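You operate a simulated robot arm through the tools that you are given. There is no shell and no other tool. Be economical: measure what you need, move in short steps, check, and stop when the job is done.

You run a simulated two-armed robot. Do the job below in one go: nothing can be reset, and whatever is moved stays where it is left.

Task
Wipe the smudge off the hatch floor, shut the blue door and purge.
Fine: use the wipe on the hatch ledge and put it back; wait for the green lamp. What is to be rubbed or washed off counts as gone when no trace of it is left.

It is judged by the outcome, as a careful person would: the job done as asked, and still so three seconds after it is handed in. It fails if anything else is knocked over, pushed out of place, dropped, spilled or broken.

Robot
Two 7-joint arms with fingered hands on one trunk, on a base that drives. Base frame: it is fixed to the floor where the robot stands at the start and does not move with it; the origin is under the middle of the robot, x ahead of it, y to its left, z up. Units: m, degrees, N and s.
The left shoulder is at the start at [0.2, 0.135, 1.02], the right one opposite. Places, roughly: blue hatch door [0.7, -0.1, 1.1]; damper lever [0.9, 0, 1.6]; green hatch door [0.8, 0.1, 1.1]; hatch button [0.7, -0.1, 1.3]; smudge [0.8, -0.1, 0.9]. Payload 4 kg a hand.
Tool frame (each hand has its own): the origin (TCP) lies between the finger pads and is the grasp point; the fingertips stand 0.025 m ahead of it; z points along the fingers, y is the line along which they close. Largest opening 0.088 m; the body of the gripper starts 0.029 m behind the TCP. The gripper is a hand of 4 fingers: y runs from the thumb to the fingers, the wrist lies at [-0.013, -0.106, -0.174] in the tool frame, and closing takes about 1.5 s.
Orientation is that of the tool frame in the base frame, as [roll, pitch, yaw] about the fixed x, y, z axes, in that order (R = Rz(yaw) Ry(pitch) Rx(roll)). With the fingers straight down and the wrist toward the robot, the tool's x, y and z point along [0, 1, 0], [1, 0, 0] and [0, 0, -1] of the base frame.

Tools
- The arms move only by the tool jog_arm. It takes "left_motion", "right_motion" or both (then of equal length, played together; a hand with none holds still); each is a list that holds one entry, the list of rows, each a list of 6 numbers: the shift along the base's x, y, z in units of 20 mm (1.0 is 20 mm), then the turn, a rotation vector about the base's x, y, z in units of 5 degrees (1.0 is 5 degrees). In form: [[[tx, ty, tz, ax, ay, az], ...]]. A call has 1 to 10 rows; each row shifts and turns the commanded pose from where the row before left it. "left_hand" and "right_hand" are, for a hand that has rows, the finger opening in m, from 0 to 0.088, set as the call begins (left out, the last holds). A call with a number of a shift or a turn outside -1 to 1 is refused whole. Rows are played at 5 a second. More than 0.05 m and 8.6 degrees between two rows, or a gripper value outside its range, and nothing of the call is played. A pose out of reach is approached as far as the arm can. The call stops where the force on the tool passes 90 N (or 10 N more than at its start, if that is more) or the arm is blocked; 0.2 s more then pass. Each finger travels about 0.153 m/s and halts on what it meets, pressing with about 27 N; the grip force reading is that of the motor and also rises with nothing between the fingers. The clock runs only during rows and for 0.2 s after the last one: add rows that do not move to give the fingers time. The reply holds the time, the measured pose of the TCP, the force on the tool along the base axes, the opening and the grip force, in the units named above and with some noise, with the torque about the TCP (base axes, N m) and any sound that the robot's microphone picked up.
- Cameras (640 x 400 px; columns grow to the right, rows downward): "scene" is now at [0.1447, -0.027, 1.6458]; the picture's right is [-0.28, -0.96, 0.00], its down [-0.51, 0.15, -0.85] and it looks along [0.81, -0.24, -0.53] (base axes); focal length 214 px, centre (320, 200). "left" rides on the left gripper at [-0.064, -0.083, -0.098] in its tool frame; the picture's right is [-0.62, -0.37, 0.69], its down [0.71, -0.63, 0.30] and it looks along [0.32, 0.68, 0.65] (tool axes); focal length 265 px, centre (320, 200). "right" rides on the right gripper at [0.064, -0.083, -0.098] in its tool frame; the picture's right is [-0.62, 0.37, -0.69], its down [-0.71, -0.63, 0.30] and it looks along [-0.32, 0.68, 0.65] (tool axes); focal length 265 px, centre (320, 200). There is no depth. A picture from a camera that has moved, and an enlarged one, comes with that camera's place and axes in the base frame and with its lens.
- camera(camera): a new picture of that camera. The clock stands still meanwhile.
- raise_lower(by): slides the trunk up (or, below 0, down) by that many m; the arms and the scene camera ride with it, the base frame stays. It gives what a move gives, with no picture.
- steer(legs): drives the robot by 1 to 6 legs, each [ahead, left, turn to the left] in m, m and degrees, along the robot's own axes; the way and the turn of a leg run together, so that a leg with both is an arc; at most 1.5 m and 180 degrees a leg. The arms and the cameras ride along, it lands a little off, and it stops where it bumps. It gives what a move gives.
- move_fingers(index, middle, ring, thumb_bend, thumb_turn, hand): sets how far each is bent, from 0 (flat) to 1 (curled in); at 0.3 the hand is open as for a grip, at 0.7 the pads meet at the TCP. One left out holds its place. A second passes; each finger stops where it meets its share of the squeeze, and holds until it gets a number again. A gripper value or a shape takes the hand back. It gives what a move gives, with no picture; readings hold the bend of each and the force on the fingers (four entries, about 0 where the hand has none), thumb and palm. thumb_turn goes from beside the hand (0) to across from the fingers (1), as for a grip.
- set_grasp(shape, hand): the hand has 4 fingers and takes this shape, open, in about a second: jaw (thumb against the fingers, like two jaws); tri (thumb and two fingers); tip (a fingertip pinch); poke (one finger out to press); point (the index stretched); flat (the hand flat); cup (the hand cupped); fist (a fist). The gripper value then closes the fingers along that shape, each until it touches; the sizes above hold for jaw. It gives what a move gives, with no picture.
- pan_tilt(pan, tilt): turns the head with the scene camera to pan (to the left, within 97 degrees either way) and tilt (down, from -29 to 69), counted from straight ahead of the robot. It gives what a move gives.
- zoom(camera, box): a new picture of the part [left, top, right, bottom] of that camera's present view, enlarged. The clock stands still meanwhile.
- sign_off(): hands the job in; it is judged then, once.

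Work in short steps. Places have to be worked out from the pictures, the camera data and where the tool is seen: move nearer, look again, correct. Check each grasp and each placing, and mend what went wrong. You have 120 turns and 92 pictures in all, those below and enlarged ones among them. Open the grippers and draw the arms clear of the work before you hand the job in, unless the task says otherwise; then end with one line.

The tools are called after "Emit:" as name(argument=value, ...) on one line, values as JSON. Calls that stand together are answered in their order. jog_arm: Moves the arms, as the interface text tells. Its arguments: {"type":"object","properties":{"left_motion":{"type":"array","items":{"type":"array","items":{"type":"array","items":{"type":"number"}}}},"left_hand":{"type":"number"},"right_motion":{"type":"array","items":{"type":"array","items":{"type":"array","items":{"type":"number"}}}},"right_hand":{"type":"number"}},"required":[]} The other tools are called the same way: raise_lower (by) slides the trunk up or down; set_grasp (shape, hand) gives the hand a shape; move_fingers (index, middle, ring, thumb_bend, thumb_turn, hand) moves the fingers one by one; steer (legs) drives the base; pan_tilt (pan, tilt) turns the head that bears the scene camera; camera (camera) takes a picture; zoom (camera, box) takes an enlarged picture of a part of a camera's view; sign_off () hands the job in.

At the start:

```text
t: 0.0
left_tool_pos: [0.549, 0.0915, 1.4873]
left_tcp_rot: [180.0, 0.0, 90.0]
left_wrist_force: [0.1, 0.0, -0.2]
left_moment: [0.01, -0.02, 0.0]
left_finger_gap: 0.0875
left_gripper_force: 0.0
left_shape: jaw
left_bend: [0.3, 0.3, 0.3, 0.3, 0.98]
left_finger forces: [0.1, 0.0, 0.0, 0.0, 0.0, 0.0]
right_tool_pos: [0.4584, -0.3175, 1.5603]
right_tcp_rot: [-180.0, 0.0, 90.0]
right_wrist_force: [-0.4, -0.2, -0.6]
right_moment: [-0.01, 0.02, 0.02]
right_finger_gap: 0.0877
right_gripper_force: 0.0
right_shape: jaw
right_bend: [0.3, 0.3, 0.3, 0.3, 0.98]
right_finger forces: [0.0, 0.0, 0.1, 0.0, 0.0, 0.1]
trunk travel left (down, up): [-0.625, 0.145]
robot x, y, heading: [-0.0043, -0.0032, 0.0]
head pan, tilt: [-16.3, 31.9]
```

scene: 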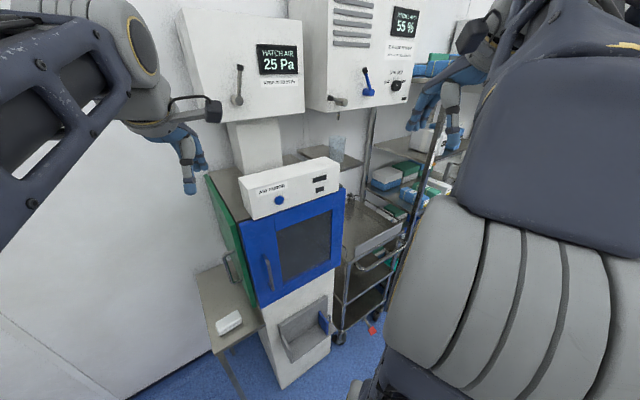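
right: 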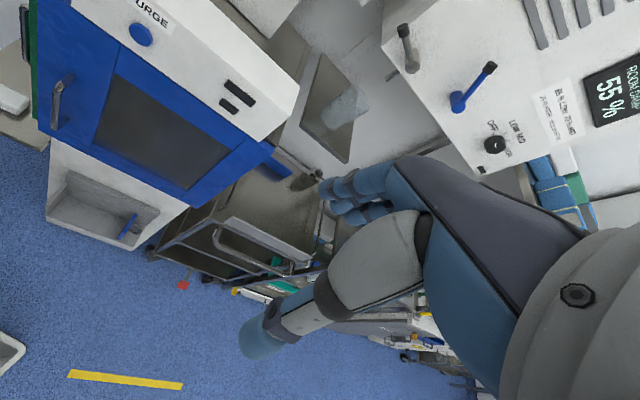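
left: 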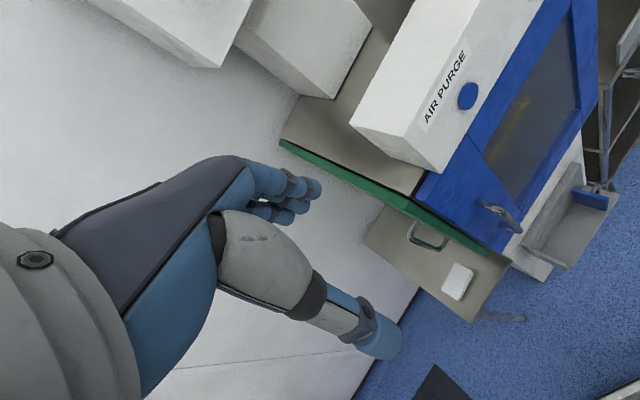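

The hatch has a blue front door that looks shut, a green side door, and two ledges (one with a white item, one with a blue item). I zoom in to tell them apart.

Emit:
zoom(camera="scene", box=[190, 150, 390, 275])

Emit:
zoom(camera="scene", box=[190, 260, 390, 385])

Emit:
zoom(camera="left", box=[340, 60, 640, 330])

```text
3.20 times, centred on (290, 212) of scene
camera zoom: at [0.1447, -0.027, 1.6458], right [-0.28, -0.96, 0.0], down [-0.51, 0.15, -0.85], along [0.81, -0.24, -0.53], focal length 686 px, centre (416, 160)
```

zoom: 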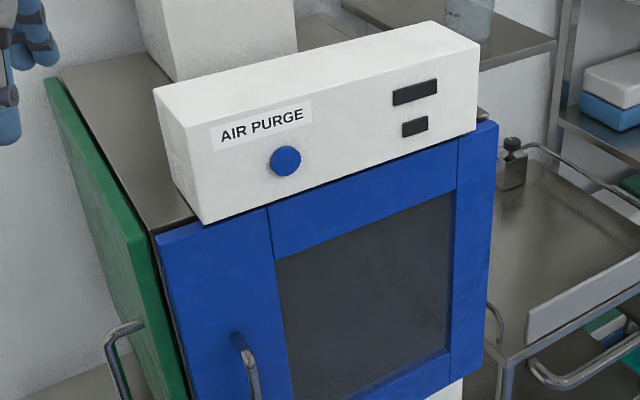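

```text
3.20 times, centred on (290, 322) of scene
camera zoom: at [0.1447, -0.027, 1.6458], right [-0.28, -0.96, 0.0], down [-0.51, 0.15, -0.85], along [0.81, -0.24, -0.53], focal length 686 px, centre (416, -192)
```

zoom: 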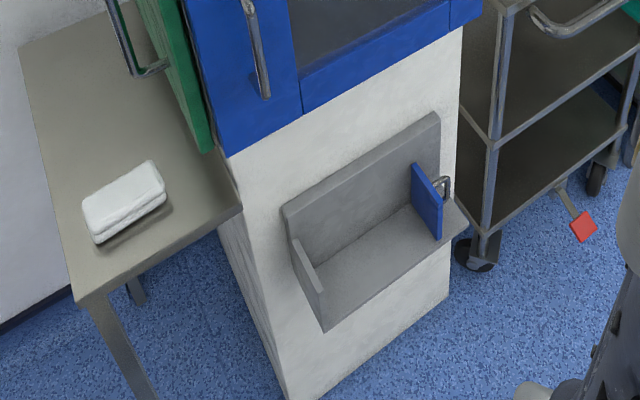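

```text
1.48 times, centred on (490, 195) of left
camera zoom: at [0.4662, 0.0274, 1.5852], right [-0.37, -0.62, -0.69], down [-0.63, 0.71, -0.3], along [0.68, 0.32, -0.65], focal length 393 px, centre (68, 207)
```

zoom: 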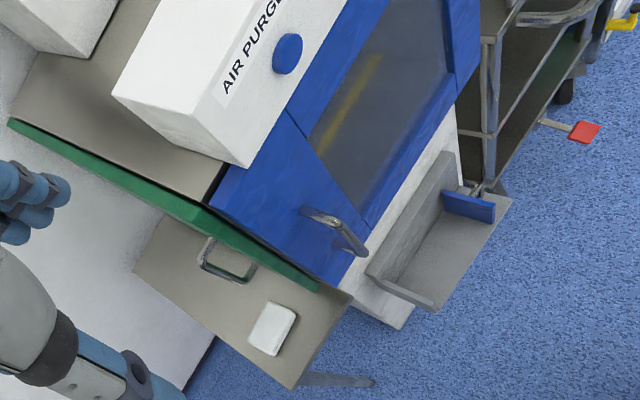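

The white folded item on the side shelf and the blue piece in the grey bracket are both candidates. I zoom tighter on both.

Emit:
zoom(camera="scene", box=[270, 285, 350, 335])

Emit:
zoom(camera="left", box=[400, 210, 560, 310])

Emit:
zoom(camera="right", box=[30, 20, 290, 250])

```text
8.00 times, centred on (310, 310) of scene
camera zoom: at [0.1447, -0.027, 1.6458], right [-0.28, -0.96, 0.0], down [-0.51, 0.15, -0.85], along [0.81, -0.24, -0.53], focal length 1716 px, centre (400, -680)
```

zoom: 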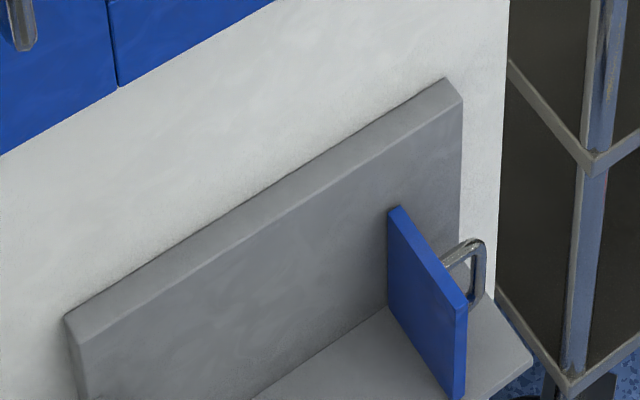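

```text
4.00 times, centred on (480, 260) of left
camera zoom: at [0.4662, 0.0274, 1.5852], right [-0.37, -0.62, -0.69], down [-0.63, 0.71, -0.3], along [0.68, 0.32, -0.65], focal length 1062 px, centre (-320, -40)
```

zoom: 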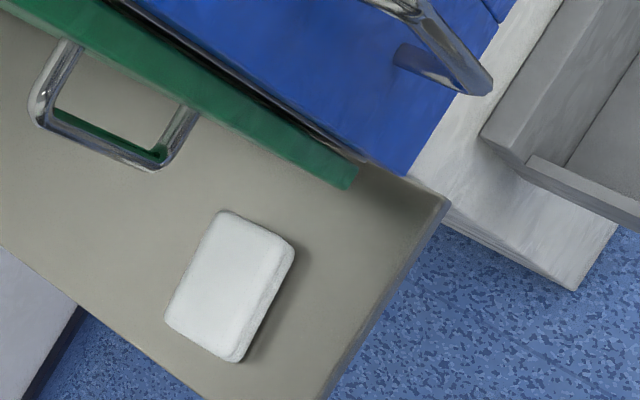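

```text
1.74 times, centred on (160, 135) of right
camera zoom: at [0.3734, -0.2527, 1.6582], right [0.37, -0.62, 0.69], down [-0.63, -0.71, -0.3], along [0.68, -0.32, -0.65], focal length 462 px, centre (598, 313)
```

zoom: 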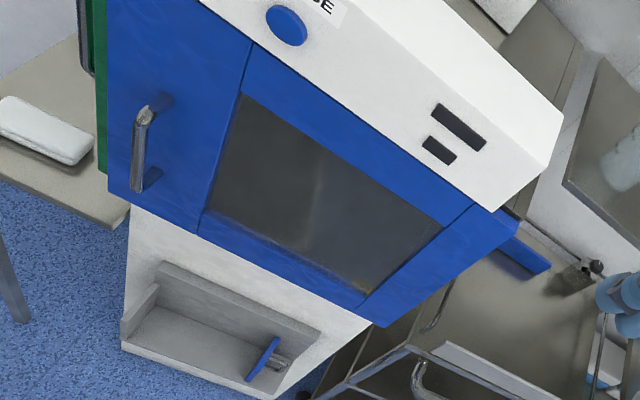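

The wipe is the white pad on the side ledge (about [0.68, 0.18, 0.8]). The blue door's handle is a vertical bar near [0.622, 0, 1.005–1.17], hinge on the right. I back off a little for swing room.

Emit:
steer(legs=[[-0.12, 0, 0]])

```text
t: 1.2
left_tool_pos: [0.4295, 0.0914, 1.4873]
left_tcp_rot: [-180.0, 0.0, 90.0]
left_wrist_force: [-0.1, 0.6, -0.3]
left_moment: [0.0, -0.01, 0.01]
left_finger_gap: 0.0877
left_gripper_force: 0.0
left_shape: jaw
left_bend: [0.3, 0.3, 0.3, 0.3, 0.98]
left_finger forces: [0.0, 0.1, 0.0, 0.1, 0.1, 0.0]
right_tool_pos: [0.3381, -0.318, 1.5593]
right_tcp_rot: [180.0, 0.0, 90.0]
right_wrist_force: [-0.4, 0.9, 0.0]
right_moment: [0.02, -0.03, 0.02]
right_finger_gap: 0.0875
right_gripper_force: 0.1
right_shape: jaw
right_bend: [0.3, 0.3, 0.3, 0.3, 0.98]
right_finger forces: [0.1, 0.0, 0.0, 0.1, 0.0, 0.0]
trunk travel left (down, up): [-0.625, 0.145]
robot x, y, heading: [-0.1196, 0.0005, -0.1]
head pan, tilt: [-16.3, 31.9]
```

Now I yaw and lower the right hand toward a fingers-forward, palm-left pose.

Emit:
jog_arm(right_motion=[[[0, 0, -1, 0, 0, -1], [0, 0, -1, 0, 0, -1], [0, 0, -1, 0, 0, -1], [0, 0, -1, 0, 0, -1], [0, 0, -1, 0, 0, -1], [0, 0, -1, 0, 0, -1], [0, 0, -1, 0, 0, -1], [0, 0, -1, 0, 0, -1], [0, 0, -1, 0, 0, -1], [0, 0, -1, 0, 0, -1]]])

Emit:
jog_arm(right_motion=[[[0, 0, -1, 0, 0, -1], [0, 0, -1, 0, 0, -1], [0, 0, -1, 0, 0, -1], [0, 0, -1, 0, 0, -1], [0, 0, -1, 0, 0, -0.75], [0, 0, 0, 0.28, -0.96, 0], [0, 0, 0, 0.28, -0.96, 0], [0, 0, 0, 0.28, -0.96, 0], [0, 0, 0, 0.28, -0.96, 0], [0, 0, 0, 0.28, -0.96, 0]]])

```text
t: 3.4
left_tool_pos: [0.4295, 0.0914, 1.4877]
left_tcp_rot: [-180.0, 0.1, 89.8]
left_wrist_force: [0.5, -0.4, -0.6]
left_moment: [0.01, 0.0, 0.0]
left_finger_gap: 0.0875
left_gripper_force: 0.0
left_shape: jaw
left_bend: [0.3, 0.3, 0.3, 0.3, 0.98]
left_finger forces: [0.1, 0.1, 0.1, 0.1, 0.0, 0.0]
right_tool_pos: [0.3372, -0.3161, 1.3612]
right_tcp_rot: [-179.9, -0.1, 40.0]
right_wrist_force: [0.5, 0.2, -0.4]
right_moment: [-0.01, 0.02, -0.02]
right_finger_gap: 0.0875
right_gripper_force: 0.3
right_shape: jaw
right_bend: [0.3, 0.3, 0.3, 0.3, 0.98]
right_finger forces: [0.0, 0.0, 0.1, 0.0, 0.0, 0.1]
trunk travel left (down, up): [-0.625, 0.145]
robot x, y, heading: [-0.1223, -0.0048, 0.1]
head pan, tilt: [-16.3, 31.9]
```

```text
t: 5.6
left_tool_pos: [0.4293, 0.091, 1.4874]
left_tcp_rot: [-180.0, 0.0, 89.9]
left_wrist_force: [0.2, -0.2, 0.2]
left_moment: [-0.01, 0.04, 0.0]
left_finger_gap: 0.0876
left_gripper_force: 0.0
left_shape: jaw
left_bend: [0.3, 0.3, 0.3, 0.3, 0.98]
left_finger forces: [0.0, 0.0, 0.0, 0.0, 0.0, 0.0]
right_tool_pos: [0.3377, -0.32, 1.2522]
right_tcp_rot: [-178.7, -24.4, 15.2]
right_wrist_force: [0.8, 1.0, -0.5]
right_moment: [0.0, -0.02, 0.03]
right_finger_gap: 0.0876
right_gripper_force: 0.0
right_shape: jaw
right_bend: [0.3, 0.3, 0.3, 0.3, 0.98]
right_finger forces: [0.0, 0.1, 0.0, 0.1, 0.0, 0.1]
trunk travel left (down, up): [-0.625, 0.145]
robot x, y, heading: [-0.1188, 0.0017, -0.1]
head pan, tilt: [-16.3, 31.9]
```

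Orientation is tracking well; I continue pitching up while moving to a stand-off in front of the handle.

Emit:
jog_arm(right_motion=[[[0, 0, -0.6, 0.28, -0.96, 0], [0, 0, -0.6, 0.28, -0.96, 0], [0, 0, -0.6, 0.28, -0.96, 0], [0, 0, -0.6, 0.28, -0.96, 0], [0, 0, -0.6, 0.28, -0.96, 0], [0, 0, -0.6, 0.28, -0.96, 0], [0, 0, -0.6, 0.28, -0.96, 0], [0, 0, -0.6, 0.28, -0.96, 0], [0, 0, -0.6, 0.28, -0.96, 0], [0, 0, -0.6, 0.28, -0.96, 0]]])

Emit:
jog_arm(right_motion=[[[0.5, 1, -0.6, 0.28, -0.96, 0], [0.5, 1, -0.6, 0.28, -0.96, 0], [0.5, 1, -0.6, 0.28, -0.96, 0], [0.5, 1, 0, 0, 0, 0], [0.5, 1, 0, 0, 0, 0], [0.5, 1, 0, 0, 0, 0], [0.5, 1, 0, 0, 0, 0], [0.5, 1, 0, 0, 0, 0], [0.5, 1, 0, 0, 0, 0], [0.5, 1, 0, 0, 0, 0]]])

Emit:
camera(camera="scene")

Emit:
camera(camera="right")

```text
t: 7.8
left_tool_pos: [0.4286, 0.0917, 1.486]
left_tcp_rot: [-179.9, 0.0, 90.1]
left_wrist_force: [0.1, 0.2, -0.1]
left_moment: [-0.02, 0.01, 0.03]
left_finger_gap: 0.0875
left_gripper_force: 0.1
left_shape: jaw
left_bend: [0.3, 0.3, 0.3, 0.3, 0.98]
left_finger forces: [0.0, 0.0, 0.1, 0.0, 0.1, 0.1]
right_tool_pos: [0.4038, -0.4053, 1.2271]
right_tcp_rot: [-179.5, -75.0, 15.7]
right_wrist_force: [0.3, 0.4, -0.6]
right_moment: [-0.01, 0.03, 0.0]
right_finger_gap: 0.088
right_gripper_force: 0.0
right_shape: jaw
right_bend: [0.3, 0.3, 0.3, 0.3, 0.98]
right_finger forces: [0.1, 0.0, 0.1, 0.0, 0.0, 0.1]
right hand out of reach, approached as far as the arm can: row 2, 3, 4, 5, 6, 7, 8, 9, 10
trunk travel left (down, up): [-0.625, 0.145]
robot x, y, heading: [-0.1199, 0.005, -0.2]
head pan, tilt: [-16.3, 31.9]
```

```text
t: 10.0
left_tool_pos: [0.4286, 0.0902, 1.4876]
left_tcp_rot: [-180.0, 0.0, 89.9]
left_wrist_force: [-0.3, 1.0, 0.2]
left_moment: [0.0, 0.01, 0.0]
left_finger_gap: 0.0876
left_gripper_force: 0.1
left_shape: jaw
left_bend: [0.3, 0.3, 0.3, 0.3, 0.98]
left_finger forces: [0.1, 0.0, 0.0, 0.1, 0.0, 0.0]
right_tool_pos: [0.5438, -0.2515, 1.201]
right_tcp_rot: [30.5, -89.9, 165.7]
right_wrist_force: [-0.4, -0.3, 0.0]
right_moment: [0.01, -0.02, -0.03]
right_finger_gap: 0.0876
right_gripper_force: 0.0
right_shape: jaw
right_bend: [0.3, 0.3, 0.3, 0.3, 0.98]
right_finger forces: [0.0, 0.0, 0.1, 0.1, 0.1, 0.0]
right hand out of reach, approached as far as the arm can: row 1, 2, 3, 4, 5, 6
trunk travel left (down, up): [-0.625, 0.145]
robot x, y, heading: [-0.123, -0.0008, 0.0]
head pan, tilt: [-16.3, 31.9]
```

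```text
82 pictures are left
camera scene: at [0.025, -0.0272, 1.6458], right [-0.28, -0.96, 0.0], down [-0.51, 0.15, -0.85], along [0.81, -0.24, -0.53], focal length 214 px, centre (320, 200)
```

scene: 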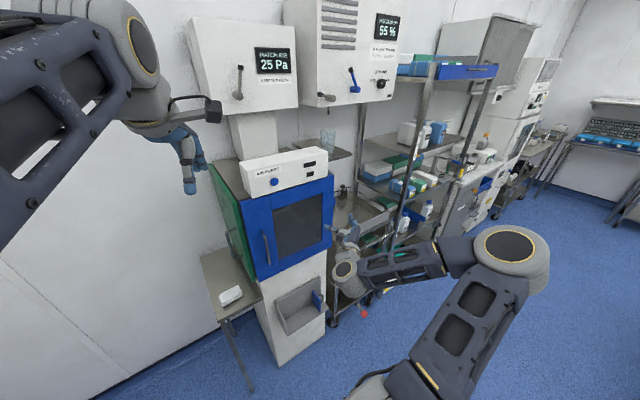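

```text
81 pictures are left
camera right: at [0.4255, -0.1993, 1.2652], right [-0.56, -0.55, -0.62], down [0.12, 0.69, -0.71], along [0.82, -0.47, -0.32], focal length 265 px, centre (320, 200)
```

right: 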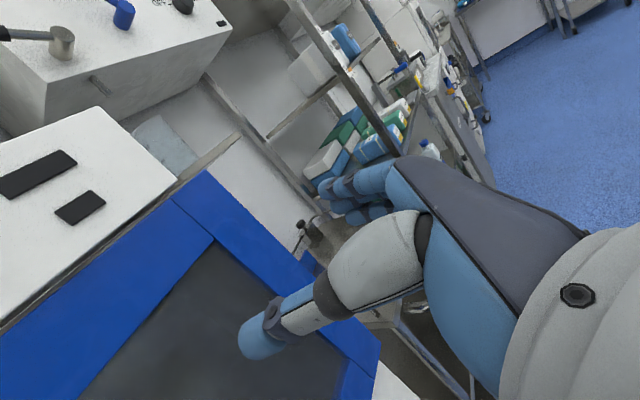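

Some rows were out of reach, so I let it settle to see where the hand actually is.

Emit:
jog_arm(right_motion=[[[0, 0, 0, 0, 0, 0], [0, 0, 0, 0, 0, 0], [0, 0, 0, 0, 0, 0]]])

```text
t: 10.8
left_tool_pos: [0.4298, 0.0907, 1.4865]
left_tcp_rot: [-180.0, 0.0, 90.0]
left_wrist_force: [0.6, -0.9, -0.4]
left_moment: [0.0, 0.02, -0.02]
left_finger_gap: 0.0877
left_gripper_force: 0.1
left_shape: jaw
left_bend: [0.3, 0.3, 0.3, 0.3, 0.98]
left_finger forces: [0.0, 0.0, 0.0, 0.0, 0.1, 0.1]
right_tool_pos: [0.5436, -0.2509, 1.2004]
right_tcp_rot: [-150.1, -89.9, -13.6]
right_wrist_force: [0.5, 0.5, -1.1]
right_moment: [-0.01, -0.03, 0.02]
right_finger_gap: 0.0875
right_gripper_force: 0.1
right_shape: jaw
right_bend: [0.3, 0.3, 0.3, 0.3, 0.98]
right_finger forces: [0.0, 0.0, 0.1, 0.0, 0.0, 0.0]
trunk travel left (down, up): [-0.625, 0.145]
robot x, y, heading: [-0.1188, -0.0002, 0.3]
head pan, tilt: [-16.3, 31.9]
```

Pose is good (fingers along the hatch normal). Move left and down to the stand-off point [0.507, -0.034, 1.09].

Emit:
jog_arm(right_motion=[[[-0.4, 1, -0.55, 0, 0, 0], [-0.4, 1, -0.55, 0, 0, 0], [-0.4, 1, -0.55, 0, 0, 0], [-0.4, 1, -0.55, 0, 0, 0], [-0.2, 1, -0.55, 0, 0, 0], [0, 1, -0.55, 0, 0, 0], [0, 1, -0.55, 0, 0, 0], [0, 1, -0.55, 0, 0, 0], [0, 1, -0.55, 0, 0, 0], [0, 1, -0.55, 0, 0, 0]]])

Emit:
camera(camera="right")

Emit:
camera(camera="scene")

```text
t: 13.0
left_tool_pos: [0.429, 0.0902, 1.4874]
left_tcp_rot: [-180.0, 0.0, 90.0]
left_wrist_force: [0.4, 0.1, -0.1]
left_moment: [0.02, 0.0, -0.02]
left_finger_gap: 0.0877
left_gripper_force: 0.1
left_shape: jaw
left_bend: [0.3, 0.3, 0.3, 0.3, 0.98]
left_finger forces: [0.0, 0.0, 0.1, 0.1, 0.0, 0.1]
right_tool_pos: [0.539, -0.1571, 1.1312]
right_tcp_rot: [-49.6, -89.9, -114.0]
right_wrist_force: [-0.5, 0.6, 0.0]
right_moment: [0.02, 0.01, -0.01]
right_finger_gap: 0.0879
right_gripper_force: 0.0
right_shape: jaw
right_bend: [0.3, 0.3, 0.3, 0.3, 0.98]
right_finger forces: [0.0, 0.0, 0.0, 0.0, 0.1, 0.1]
right hand out of reach, approached as far as the arm can: row 1, 2, 3, 4, 6, 7, 8, 9, 10
trunk travel left (down, up): [-0.625, 0.145]
robot x, y, heading: [-0.1205, -0.0033, 0.1]
head pan, tilt: [-16.3, 31.9]
```

```text
80 pictures are left
camera right: at [0.4211, -0.1053, 1.1943], right [-0.56, -0.55, -0.62], down [0.11, 0.69, -0.71], along [0.82, -0.47, -0.33], focal length 265 px, centre (320, 200)
```

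right: 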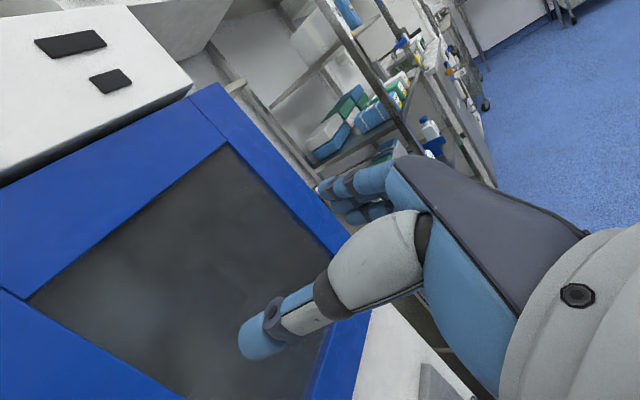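

```text
79 pictures are left
camera scene: at [0.0253, -0.027, 1.6458], right [-0.28, -0.96, 0.0], down [-0.51, 0.15, -0.85], along [0.81, -0.24, -0.53], focal length 214 px, centre (320, 200)
```

scene: 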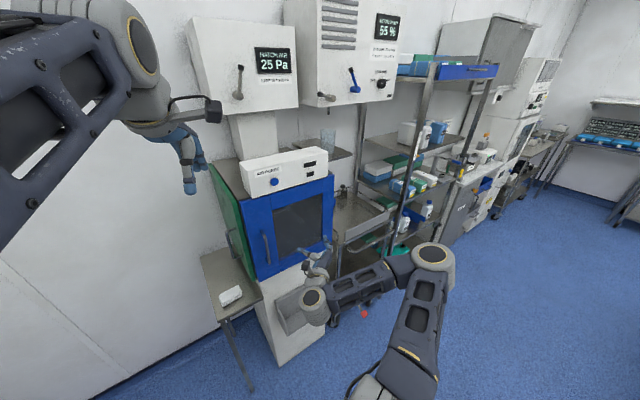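

The right wrist is too folded here; shifting the base back and left will put the handle in front of the right shoulder.

Emit:
steer(legs=[[-0.1, 0, 0], [0, 0.14, 0]])

Emit:
camera(camera="right")

Emit:
camera(camera="scene")

```text
t: 15.1
left_tool_pos: [0.3307, 0.2335, 1.4865]
left_tcp_rot: [-180.0, 0.0, 89.9]
left_wrist_force: [0.2, 0.0, 0.0]
left_moment: [-0.02, -0.03, -0.02]
left_finger_gap: 0.0876
left_gripper_force: 0.1
left_shape: jaw
left_bend: [0.3, 0.3, 0.3, 0.3, 0.98]
left_finger forces: [0.0, 0.0, 0.0, 0.0, 0.1, 0.1]
right_tool_pos: [0.4421, -0.0144, 1.1306]
right_tcp_rot: [-88.7, -89.9, -75.0]
right_wrist_force: [-0.7, 0.6, -1.2]
right_moment: [0.0, 0.03, -0.06]
right_finger_gap: 0.0879
right_gripper_force: 0.0
right_shape: jaw
right_bend: [0.3, 0.3, 0.3, 0.3, 0.98]
right_finger forces: [0.1, 0.0, 0.0, 0.1, 0.0, 0.0]
trunk travel left (down, up): [-0.625, 0.145]
robot x, y, heading: [-0.2177, 0.144, -0.1]
head pan, tilt: [-16.3, 31.9]
```

```text
78 pictures are left
camera right: at [0.3232, 0.0382, 1.1945], right [-0.56, -0.55, -0.62], down [0.12, 0.69, -0.71], along [0.82, -0.47, -0.33], focal length 265 px, centre (320, 200)
```

right: 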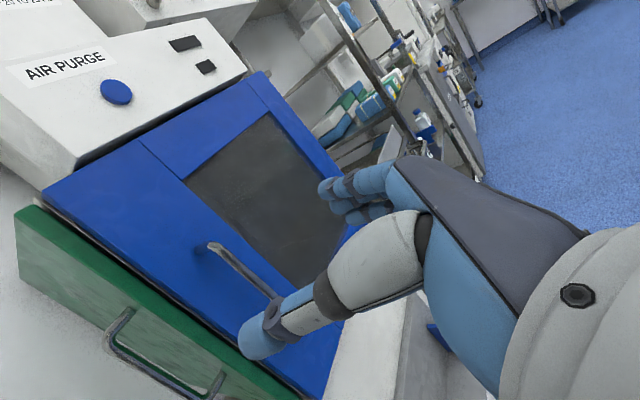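

```text
77 pictures are left
camera scene: at [-0.0726, 0.1169, 1.6458], right [-0.28, -0.96, 0.0], down [-0.51, 0.15, -0.85], along [0.81, -0.24, -0.53], focal length 214 px, centre (320, 200)
```

scene: 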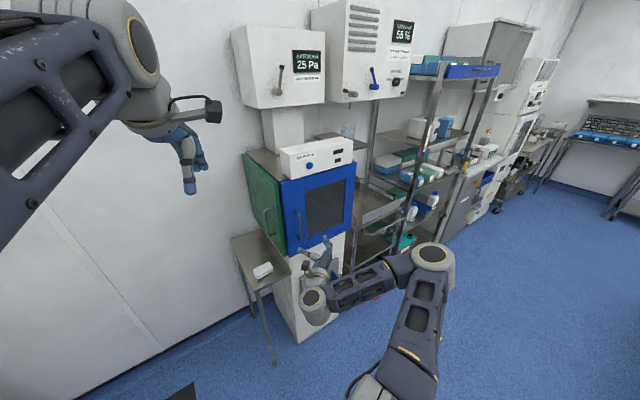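

Handle confirmed at about [0.622, 0.0]. I align sideways and height, then advance along the normal.

Emit:
jog_arm(right_motion=[[[0, -0.9, -1, 0, 0, 0], [0, -0.9, -1, 0, 0, 0], [0.96, 0.28, 0, 0, 0, 0], [0.96, 0.28, 0, 0, 0, 0], [0.96, 0.28, 0, 0, 0, 0], [0.96, 0.28, 0, 0, 0, 0], [0.96, 0.28, 0, 0, 0, 0]]])

Emit:
camera(camera="right")

```text
t: 16.7
left_tool_pos: [0.3313, 0.2357, 1.4874]
left_tcp_rot: [-179.9, 0.1, 89.8]
left_wrist_force: [-0.4, 0.3, -0.6]
left_moment: [0.0, 0.01, -0.02]
left_finger_gap: 0.0875
left_gripper_force: 0.2
left_shape: jaw
left_bend: [0.3, 0.3, 0.3, 0.3, 0.98]
left_finger forces: [0.1, 0.1, 0.1, 0.1, 0.0, 0.0]
right_tool_pos: [0.5274, -0.0471, 1.0992]
right_tcp_rot: [-137.4, -89.8, -26.2]
right_wrist_force: [-1.2, -0.9, -1.0]
right_moment: [-0.03, -0.02, 0.01]
right_finger_gap: 0.0877
right_gripper_force: 0.0
right_shape: jaw
right_bend: [0.3, 0.3, 0.3, 0.3, 0.98]
right_finger forces: [0.0, 0.0, 0.0, 0.0, 0.0, 0.0]
right hand out of reach, approached as far as the arm can: row 5, 6, 7
trunk travel left (down, up): [-0.625, 0.145]
robot x, y, heading: [-0.2206, 0.1489, -0.3]
head pan, tilt: [-16.3, 31.9]
```

```text
76 pictures are left
camera right: at [0.4095, 0.0056, 1.1636], right [-0.56, -0.55, -0.62], down [0.11, 0.69, -0.71], along [0.82, -0.47, -0.33], focal length 265 px, centre (320, 200)
```

right: 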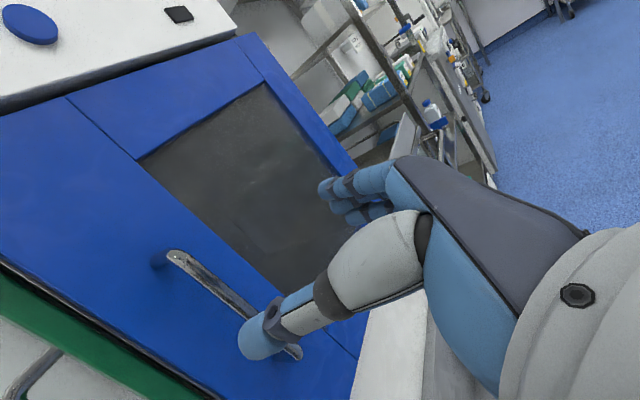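

Handle is ~18 mm left of the approach line and ~10 cm ahead; the arm's at its joint limit, so I use the base for this approach.

Emit:
steer(legs=[[0, 0.02, 0], [0.06, 0.018, 0]])

Emit:
camera(camera="right")

```text
t: 18.1
left_tool_pos: [0.3923, 0.2724, 1.4866]
left_tcp_rot: [180.0, 0.0, 89.9]
left_wrist_force: [-0.2, 0.5, 0.8]
left_moment: [0.0, -0.04, -0.02]
left_finger_gap: 0.0875
left_gripper_force: 0.1
left_shape: jaw
left_bend: [0.3, 0.3, 0.3, 0.3, 0.98]
left_finger forces: [0.0, 0.0, 0.1, 0.1, 0.0, 0.0]
right_tool_pos: [0.5877, -0.0101, 1.0993]
right_tcp_rot: [167.8, -89.9, 28.6]
right_wrist_force: [0.1, -0.1, 0.2]
right_moment: [0.01, 0.04, -0.01]
right_finger_gap: 0.0877
right_gripper_force: 0.0
right_shape: jaw
right_bend: [0.3, 0.3, 0.3, 0.3, 0.98]
right_finger forces: [0.0, 0.1, 0.0, 0.0, 0.0, 0.0]
trunk travel left (down, up): [-0.625, 0.145]
robot x, y, heading: [-0.1543, 0.1864, -0.2]
head pan, tilt: [-16.3, 31.9]
```

```text
75 pictures are left
camera right: at [0.4696, 0.0436, 1.1636], right [-0.56, -0.55, -0.62], down [0.11, 0.69, -0.71], along [0.82, -0.47, -0.33], focal length 265 px, centre (320, 200)
```

right: 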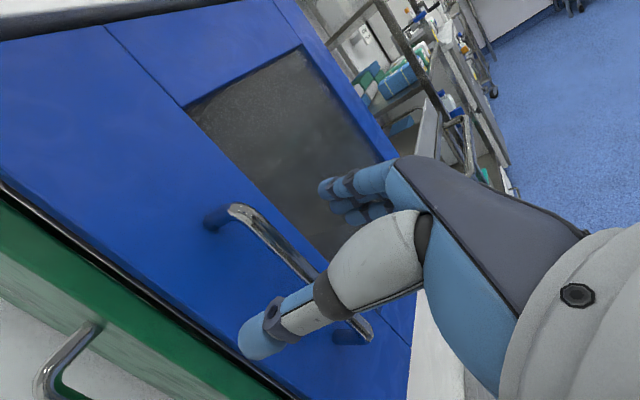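

The bar now lies between thumb and fingers, ~35 mm ahead. Advance 22 mm and close.

Emit:
steer(legs=[[0.022, 0.006, 0]])

Emit:
jog_arm(right_motion=[[[0, 0, 0, 0, 0, 0], [0, 0, 0, 0, 0, 0], [0, 0, 0, 0, 0, 0], [0, 0, 0, 0, 0, 0], [0, 0, 0, 0, 0, 0], [0, 0, 0, 0, 0, 0], [0, 0, 0, 0, 0, 0]]], right_hand=0.0)

Emit:
camera(camera="right")

```text
t: 18.9
left_tool_pos: [0.414, 0.2775, 1.4867]
left_tcp_rot: [180.0, 0.0, 89.9]
left_wrist_force: [0.7, -0.3, 0.7]
left_moment: [0.0, -0.03, 0.08]
left_finger_gap: 0.0872
left_gripper_force: 0.0
left_shape: jaw
left_bend: [0.3, 0.3, 0.3, 0.3, 0.98]
left_finger forces: [0.0, 0.1, 0.0, 0.1, 0.0, 0.0]
right_tool_pos: [0.6106, -0.0022, 1.0987]
right_tcp_rot: [-160.0, -89.9, -3.7]
right_wrist_force: [-0.4, -0.2, 0.0]
right_moment: [0.03, -0.03, 0.04]
right_finger_gap: 0.0879
right_gripper_force: 0.0
right_shape: jaw
right_bend: [0.3, 0.3, 0.3, 0.3, 0.98]
right_finger forces: [0.1, 0.0, 0.0, 0.0, 0.1, 0.0]
trunk travel left (down, up): [-0.625, 0.145]
robot x, y, heading: [-0.1385, 0.1865, 0.0]
head pan, tilt: [-16.3, 31.9]
```

```text
t: 20.5
left_tool_pos: [0.4131, 0.2783, 1.4875]
left_tcp_rot: [180.0, 0.1, 89.9]
left_wrist_force: [0.6, -0.7, 0.1]
left_moment: [-0.04, 0.0, -0.04]
left_finger_gap: 0.0876
left_gripper_force: 0.0
left_shape: jaw
left_bend: [0.3, 0.3, 0.3, 0.3, 0.98]
left_finger forces: [0.0, 0.1, 0.1, 0.0, 0.0, 0.0]
right_tool_pos: [0.6091, -0.0039, 1.0989]
right_tcp_rot: [-126.9, -89.8, -36.6]
right_wrist_force: [1.1, -0.5, -0.1]
right_moment: [-0.02, 0.0, 0.0]
right_finger_gap: 0.0046
right_gripper_force: 27.1
right_shape: jaw
right_bend: [0.72, 0.72, 0.7, 0.76, 1.0]
right_finger forces: [0.1, 0.0, 0.9, 0.0, 0.1, 0.0]
trunk travel left (down, up): [-0.625, 0.145]
robot x, y, heading: [-0.1353, 0.1849, -0.1]
head pan, tilt: [-16.3, 31.9]
```

```text
74 pictures are left
camera right: at [0.4917, 0.0493, 1.1635], right [-0.56, -0.55, -0.62], down [0.11, 0.69, -0.71], along [0.82, -0.47, -0.33], focal length 265 px, centre (320, 200)
```

right: 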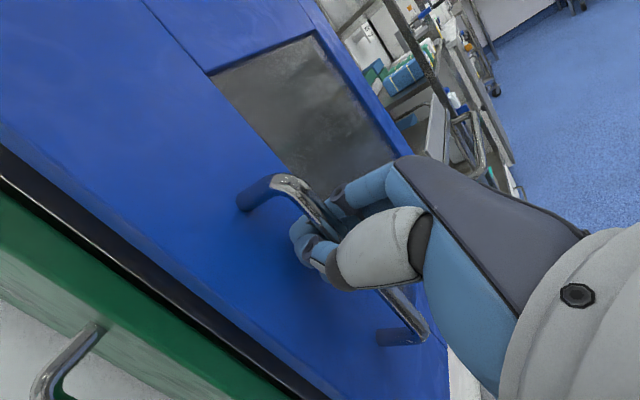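

The fingers look closed around/behind the bar. I pull gently along -n to test.

Emit:
jog_arm(right_motion=[[[-0.48, -0.14, 0, 0, 0, 0], [-0.48, -0.14, 0, 0, 0, 0], [-0.48, -0.14, 0, 0, 0, 0], [-0.48, -0.14, 0, 0, 0, 0]]])

Emit:
camera(camera="right")

```text
t: 21.5
left_tool_pos: [0.4148, 0.2769, 1.4865]
left_tcp_rot: [179.9, 0.1, 90.0]
left_wrist_force: [0.1, -0.1, 0.5]
left_moment: [-0.02, 0.01, 0.0]
left_finger_gap: 0.0875
left_gripper_force: 0.2
left_shape: jaw
left_bend: [0.3, 0.3, 0.3, 0.3, 0.98]
left_finger forces: [0.0, 0.0, 0.0, 0.0, 0.0, 0.1]
right_tool_pos: [0.5721, -0.0174, 1.098]
right_tcp_rot: [-33.2, -90.0, -130.7]
right_wrist_force: [18.8, -25.1, 2.9]
right_moment: [-0.05, -0.03, 0.28]
right_finger_gap: 0.0044
right_gripper_force: 27.9
right_shape: jaw
right_bend: [0.72, 0.72, 0.67, 0.79, 1.0]
right_finger forces: [22.3, 2.5, 6.4, 0.0, 0.0, 0.0]
trunk travel left (down, up): [-0.625, 0.145]
robot x, y, heading: [-0.1352, 0.1837, -0.2]
head pan, tilt: [-16.3, 31.9]
```

```text
73 pictures are left
camera right: at [0.4548, 0.036, 1.1627], right [-0.57, -0.54, -0.62], down [0.12, 0.69, -0.71], along [0.82, -0.48, -0.32], focal length 265 px, centre (320, 200)
```

right: 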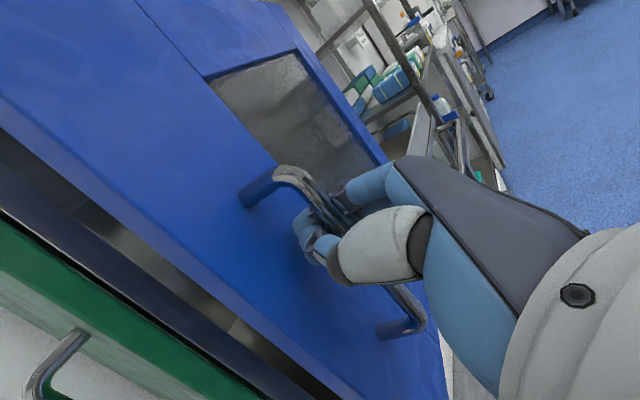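

The door is opening (gap at the left edge). I follow the arc about the hinge with the hand turning along.

Emit:
jog_arm(right_motion=[[[-0.8, -0.7, 0, 0, 0, 0.9], [-0.78, -0.63, 0, 0, 0, 0.9], [-0.74, -0.64, 0, 0, 0, 0.9], [-0.7, -0.68, 0, 0, 0, 0.9]]])

Emit:
camera(camera="right")

```text
t: 22.5
left_tool_pos: [0.415, 0.278, 1.4881]
left_tcp_rot: [-179.9, 0.0, 90.0]
left_wrist_force: [0.1, -0.2, -0.5]
left_moment: [-0.01, -0.03, -0.01]
left_finger_gap: 0.0875
left_gripper_force: 0.0
left_shape: jaw
left_bend: [0.3, 0.3, 0.3, 0.3, 0.98]
left_finger forces: [0.1, 0.1, 0.0, 0.1, 0.0, 0.0]
right_tool_pos: [0.5129, -0.0678, 1.099]
right_tcp_rot: [-112.3, -89.9, -33.4]
right_wrist_force: [17.3, -14.8, 1.7]
right_moment: [-0.04, -0.06, 0.12]
right_finger_gap: 0.0044
right_gripper_force: 26.8
right_shape: jaw
right_bend: [0.72, 0.72, 0.71, 0.79, 1.0]
right_finger forces: [16.5, 1.7, 5.0, 0.0, 0.1, 0.0]
trunk travel left (down, up): [-0.625, 0.145]
robot x, y, heading: [-0.1334, 0.1862, -0.1]
head pan, tilt: [-16.3, 31.9]
```

```text
72 pictures are left
camera right: at [0.3846, -0.0551, 1.1627], right [-0.37, -0.69, -0.62], down [-0.1, 0.69, -0.71], along [0.93, -0.2, -0.32], focal length 265 px, centre (320, 200)
```

right: 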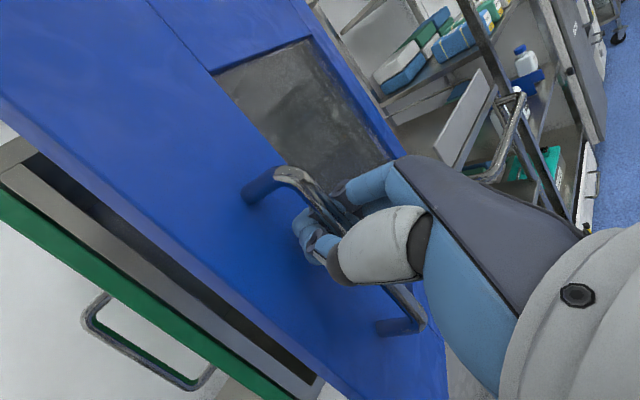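

Tracks well, ~21° open. Continue along the arc.

Emit:
jog_arm(right_motion=[[[-0.67, -0.72, 0, 0, 0, 0.75], [-0.62, -0.76, 0, 0, 0, 0.75], [-0.57, -0.8, 0, 0, 0, 0.75], [-0.52, -0.83, 0, 0, 0, 0.75], [-0.47, -0.86, 0, 0, 0, 0.75], [-0.41, -0.89, 0, 0, 0, 0.75], [-0.35, -0.92, 0, 0, 0, 0.75], [-0.29, -0.935, 0, 0, 0, 0.75]]])

Emit:
camera(camera="scene")

```text
t: 24.3
left_tool_pos: [0.416, 0.2776, 1.4862]
left_tcp_rot: [-179.9, 0.0, 90.0]
left_wrist_force: [-0.4, -0.1, -1.0]
left_moment: [0.0, 0.02, 0.0]
left_finger_gap: 0.0876
left_gripper_force: 0.1
left_shape: jaw
left_bend: [0.3, 0.3, 0.3, 0.3, 0.98]
left_finger forces: [0.1, 0.1, 0.1, 0.0, 0.0, 0.1]
right_tool_pos: [0.4348, -0.2023, 1.0984]
right_tcp_rot: [-89.2, -89.7, -26.5]
right_wrist_force: [42.4, -11.6, 0.6]
right_moment: [0.07, -0.06, 0.29]
right_finger_gap: 0.0057
right_gripper_force: 26.7
right_shape: jaw
right_bend: [0.72, 0.72, 0.61, 0.81, 1.0]
right_finger forces: [29.1, 8.8, 5.7, 0.0, 0.1, 0.0]
trunk travel left (down, up): [-0.625, 0.145]
robot x, y, heading: [-0.1323, 0.1885, 0.1]
head pan, tilt: [-16.3, 31.9]
```

```text
71 pictures are left
camera scene: at [0.0115, 0.1602, 1.6456], right [-0.28, -0.96, 0.0], down [-0.51, 0.15, -0.85], along [0.81, -0.24, -0.53], focal length 214 px, centre (320, 200)
```

scene: 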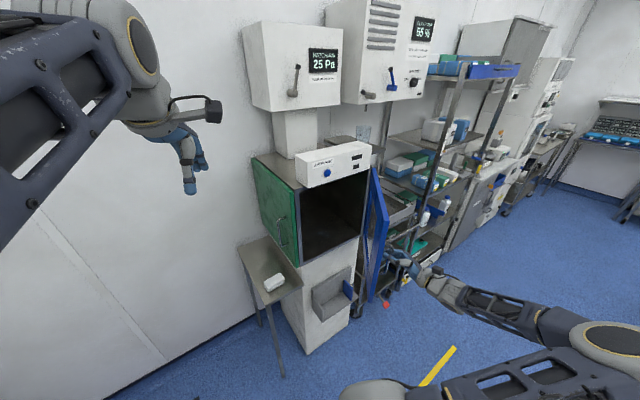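

About 50–60° open; x-force shows I'm pulling off the arc slightly, so I relieve in +x and continue.

Emit:
jog_arm(right_motion=[[[0.1, -0.9, 0, 0, 0, 0.75], [0.1, -0.95, 0, 0, 0, 0.75], [0.1, -0.97, 0, 0, 0, 0.75], [0.1, -0.98, 0, 0, 0, 0.75], [0.1, -0.98, 0, 0, 0, 0.75], [0.15, -0.97, 0, 0, 0, 0.75]]])

Emit:
camera(camera="scene")

Emit:
zoom(camera="scene", box=[230, 130, 410, 310])

```text
t: 25.7
left_tool_pos: [0.4126, 0.2779, 1.4877]
left_tcp_rot: [-180.0, 0.0, 89.9]
left_wrist_force: [-0.3, 0.7, -0.2]
left_moment: [0.0, 0.01, -0.01]
left_finger_gap: 0.0874
left_gripper_force: 0.0
left_shape: jaw
left_bend: [0.3, 0.3, 0.3, 0.3, 0.98]
left_finger forces: [0.1, 0.0, 0.0, 0.0, 0.0, 0.0]
right_tool_pos: [0.4427, -0.3199, 1.0989]
right_tcp_rot: [-159.1, -89.9, 65.9]
right_wrist_force: [-41.7, -5.5, -1.7]
right_moment: [-0.01, 0.02, -0.43]
right_finger_gap: 0.0075
right_gripper_force: 26.6
right_shape: jaw
right_bend: [0.73, 0.72, 0.7, 0.84, 1.0]
right_finger forces: [0.0, 0.0, 0.0, 0.1, 34.5, 0.1]
trunk travel left (down, up): [-0.625, 0.145]
robot x, y, heading: [-0.1358, 0.1882, -0.1]
head pan, tilt: [-16.3, 31.9]
```

```text
70 pictures are left
camera scene: at [0.0077, 0.1603, 1.6459], right [-0.28, -0.96, 0.0], down [-0.51, 0.15, -0.85], along [0.81, -0.24, -0.53], focal length 214 px, centre (320, 200)
```

scene: 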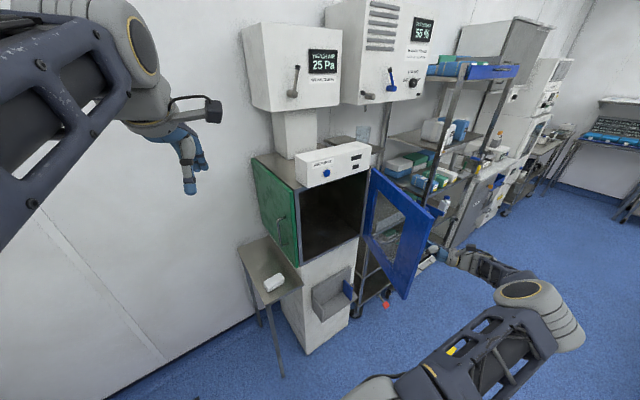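

```text
2.22 times, centred on (320, 220) of scene
camera zoom: at [0.0077, 0.1603, 1.6459], right [-0.28, -0.96, 0.0], down [-0.51, 0.15, -0.85], along [0.81, -0.24, -0.53], focal length 477 px, centre (320, 156)
```

zoom: 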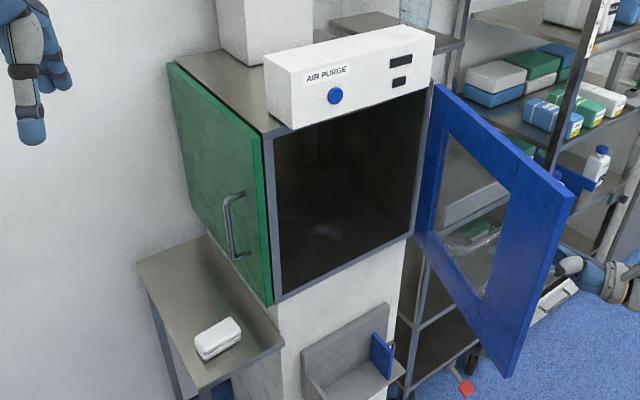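

Door is ~75° open and the dark interior shows a faint smudge. I relax the x-force, open the right hand, then withdraw along -y.

Emit:
jog_arm(right_motion=[[[-0.4, 0, 0, 0, 0, 0], [0, 0, 0, 0, 0, 0]]])

Emit:
jog_arm(right_motion=[[[0, 0, 0, 0, 0, 0], [0, 0, 0, 0, 0, 0], [0, 0, 0, 0, 0, 0], [0, 0, 0, 0, 0, 0]]], right_hand=0.088)

Emit:
jog_arm(right_motion=[[[0, -1, 0, 0, 0, 0], [0, -1, 0, 0, 0, 0], [0, -1, 0, 0, 0, 0], [0, -1, 0, 0, 0, 0], [0, -1, 0, 0, 0, 0]]])

Emit:
camera(camera="right")

Emit:
camera(camera="scene")

```text
t: 26.3
left_tool_pos: [0.412, 0.2777, 1.4881]
left_tcp_rot: [180.0, 0.1, 89.9]
left_wrist_force: [-0.1, -0.5, -0.3]
left_moment: [0.0, -0.03, -0.02]
left_finger_gap: 0.0877
left_gripper_force: 0.0
left_shape: jaw
left_bend: [0.3, 0.3, 0.3, 0.3, 0.98]
left_finger forces: [0.1, 0.0, 0.1, 0.1, 0.0, 0.0]
right_tool_pos: [0.4381, -0.3163, 1.0984]
right_tcp_rot: [-55.6, -89.9, -37.4]
right_wrist_force: [-16.7, -0.1, -2.1]
right_moment: [0.08, 0.05, -0.28]
right_finger_gap: 0.0059
right_gripper_force: 26.9
right_shape: jaw
right_bend: [0.73, 0.72, 0.7, 0.82, 1.0]
right_finger forces: [0.0, 0.1, 0.1, 0.1, 18.6, 0.0]
trunk travel left (down, up): [-0.625, 0.145]
robot x, y, heading: [-0.1352, 0.1857, 0.0]
head pan, tilt: [-16.3, 31.9]
```

```text
t: 27.3
left_tool_pos: [0.4139, 0.2784, 1.4868]
left_tcp_rot: [180.0, 0.0, 89.9]
left_wrist_force: [-1.1, -0.5, 1.3]
left_moment: [0.01, -0.03, 0.02]
left_finger_gap: 0.0878
left_gripper_force: 0.1
left_shape: jaw
left_bend: [0.3, 0.3, 0.3, 0.3, 0.98]
left_finger forces: [0.0, 0.0, 0.0, 0.1, 0.1, 0.0]
right_tool_pos: [0.4379, -0.3168, 1.0991]
right_tcp_rot: [-151.0, -89.9, 57.9]
right_wrist_force: [0.2, 0.3, -1.1]
right_moment: [-0.01, -0.02, -0.05]
right_finger_gap: 0.0874
right_gripper_force: 0.1
right_shape: jaw
right_bend: [0.3, 0.3, 0.3, 0.3, 0.98]
right_finger forces: [0.0, 0.0, 0.0, 0.1, 0.2, 0.0]
trunk travel left (down, up): [-0.625, 0.145]
robot x, y, heading: [-0.1357, 0.1869, -0.2]
head pan, tilt: [-16.3, 31.9]
```

```text
t: 28.5
left_tool_pos: [0.4128, 0.2788, 1.487]
left_tcp_rot: [180.0, 0.0, 89.9]
left_wrist_force: [-0.5, 0.2, 0.3]
left_moment: [0.01, 0.0, 0.0]
left_finger_gap: 0.0875
left_gripper_force: 0.1
left_shape: jaw
left_bend: [0.3, 0.3, 0.3, 0.3, 0.98]
left_finger forces: [0.0, 0.0, 0.1, 0.1, 0.0, 0.1]
right_tool_pos: [0.4258, -0.4021, 1.1086]
right_tcp_rot: [-141.5, -89.8, 48.4]
right_wrist_force: [-0.7, 0.5, -0.2]
right_moment: [0.0, 0.0, 0.04]
right_finger_gap: 0.0874
right_gripper_force: 0.1
right_shape: jaw
right_bend: [0.3, 0.3, 0.3, 0.3, 0.98]
right_finger forces: [0.1, 0.0, 0.1, 0.0, 0.0, 0.0]
right hand out of reach, approached as far as the arm can: row 4, 5
trunk travel left (down, up): [-0.625, 0.145]
robot x, y, heading: [-0.1322, 0.1901, 0.0]
head pan, tilt: [-16.3, 31.9]
```

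```text
68 pictures are left
camera right: at [0.3365, -0.4961, 1.1717], right [0.33, -0.71, -0.62], down [-0.61, 0.34, -0.71], along [0.72, 0.62, -0.33], focal length 265 px, centre (320, 200)
```

right: 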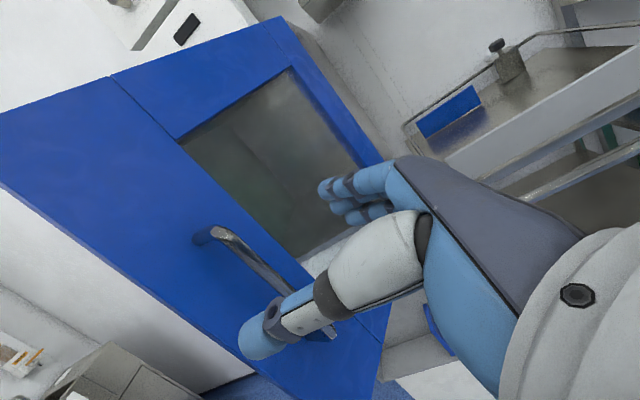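

```text
67 pictures are left
camera scene: at [0.0099, 0.1607, 1.6458], right [-0.28, -0.96, 0.0], down [-0.51, 0.15, -0.85], along [0.81, -0.24, -0.53], focal length 214 px, centre (320, 200)
```

scene: 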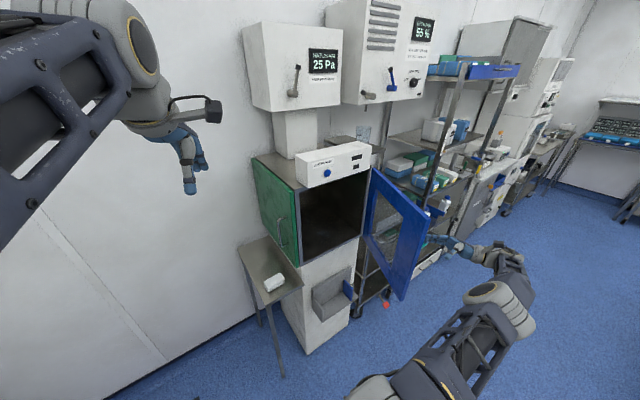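

The door stays put. I retract the right hand backward, clear of the door, so the base can advance.

Emit:
jog_arm(right_motion=[[[-1, 0, 0, 0, 0, 0], [-1, 0, 0, 0, 0, -1], [-1, 0, 0, 0, 0, -1], [-1, 0, 0, 0, 0, -1], [-1, 0, 0, 0, 0, -1], [-1, 0, 0, 0, 0, -1], [-1, 0, 0, 0, 0, -1], [-1, 0, 0, 0, 0, -1], [-1, 0, 0, 0, 0, -1], [-1, 0, 0, 0, 0, -1]]])

Emit:
camera(camera="scene")

```text
t: 30.7
left_tool_pos: [0.4143, 0.2785, 1.4872]
left_tcp_rot: [179.9, 0.0, 89.9]
left_wrist_force: [0.2, -0.3, 0.0]
left_moment: [-0.02, 0.01, -0.02]
left_finger_gap: 0.0875
left_gripper_force: 0.1
left_shape: jaw
left_bend: [0.3, 0.3, 0.3, 0.3, 0.98]
left_finger forces: [0.0, 0.0, 0.0, 0.1, 0.0, 0.0]
right_tool_pos: [0.2247, -0.4023, 1.1079]
right_tcp_rot: [-111.4, -89.9, -26.8]
right_wrist_force: [0.4, -0.4, 0.3]
right_moment: [-0.03, 0.0, 0.0]
right_finger_gap: 0.0875
right_gripper_force: 0.0
right_shape: jaw
right_bend: [0.3, 0.3, 0.3, 0.3, 0.98]
right_finger forces: [0.0, 0.0, 0.1, 0.1, 0.0, 0.0]
trunk travel left (down, up): [-0.625, 0.145]
robot x, y, heading: [-0.1365, 0.1875, -0.0]
head pan, tilt: [-16.3, 31.9]
```

```text
66 pictures are left
camera scene: at [0.0099, 0.1604, 1.6457], right [-0.28, -0.96, 0.0], down [-0.51, 0.15, -0.85], along [0.81, -0.24, -0.53], focal length 214 px, centre (320, 200)
```

scene: 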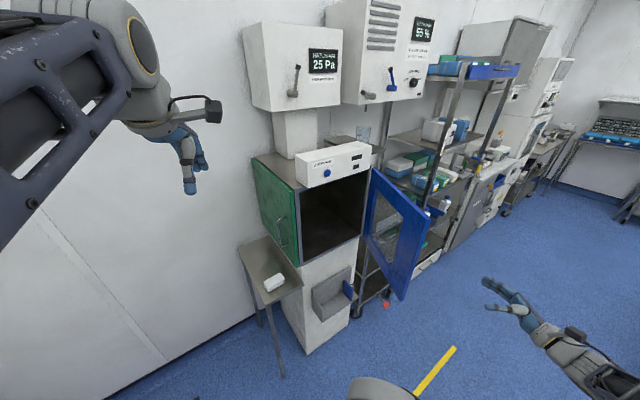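

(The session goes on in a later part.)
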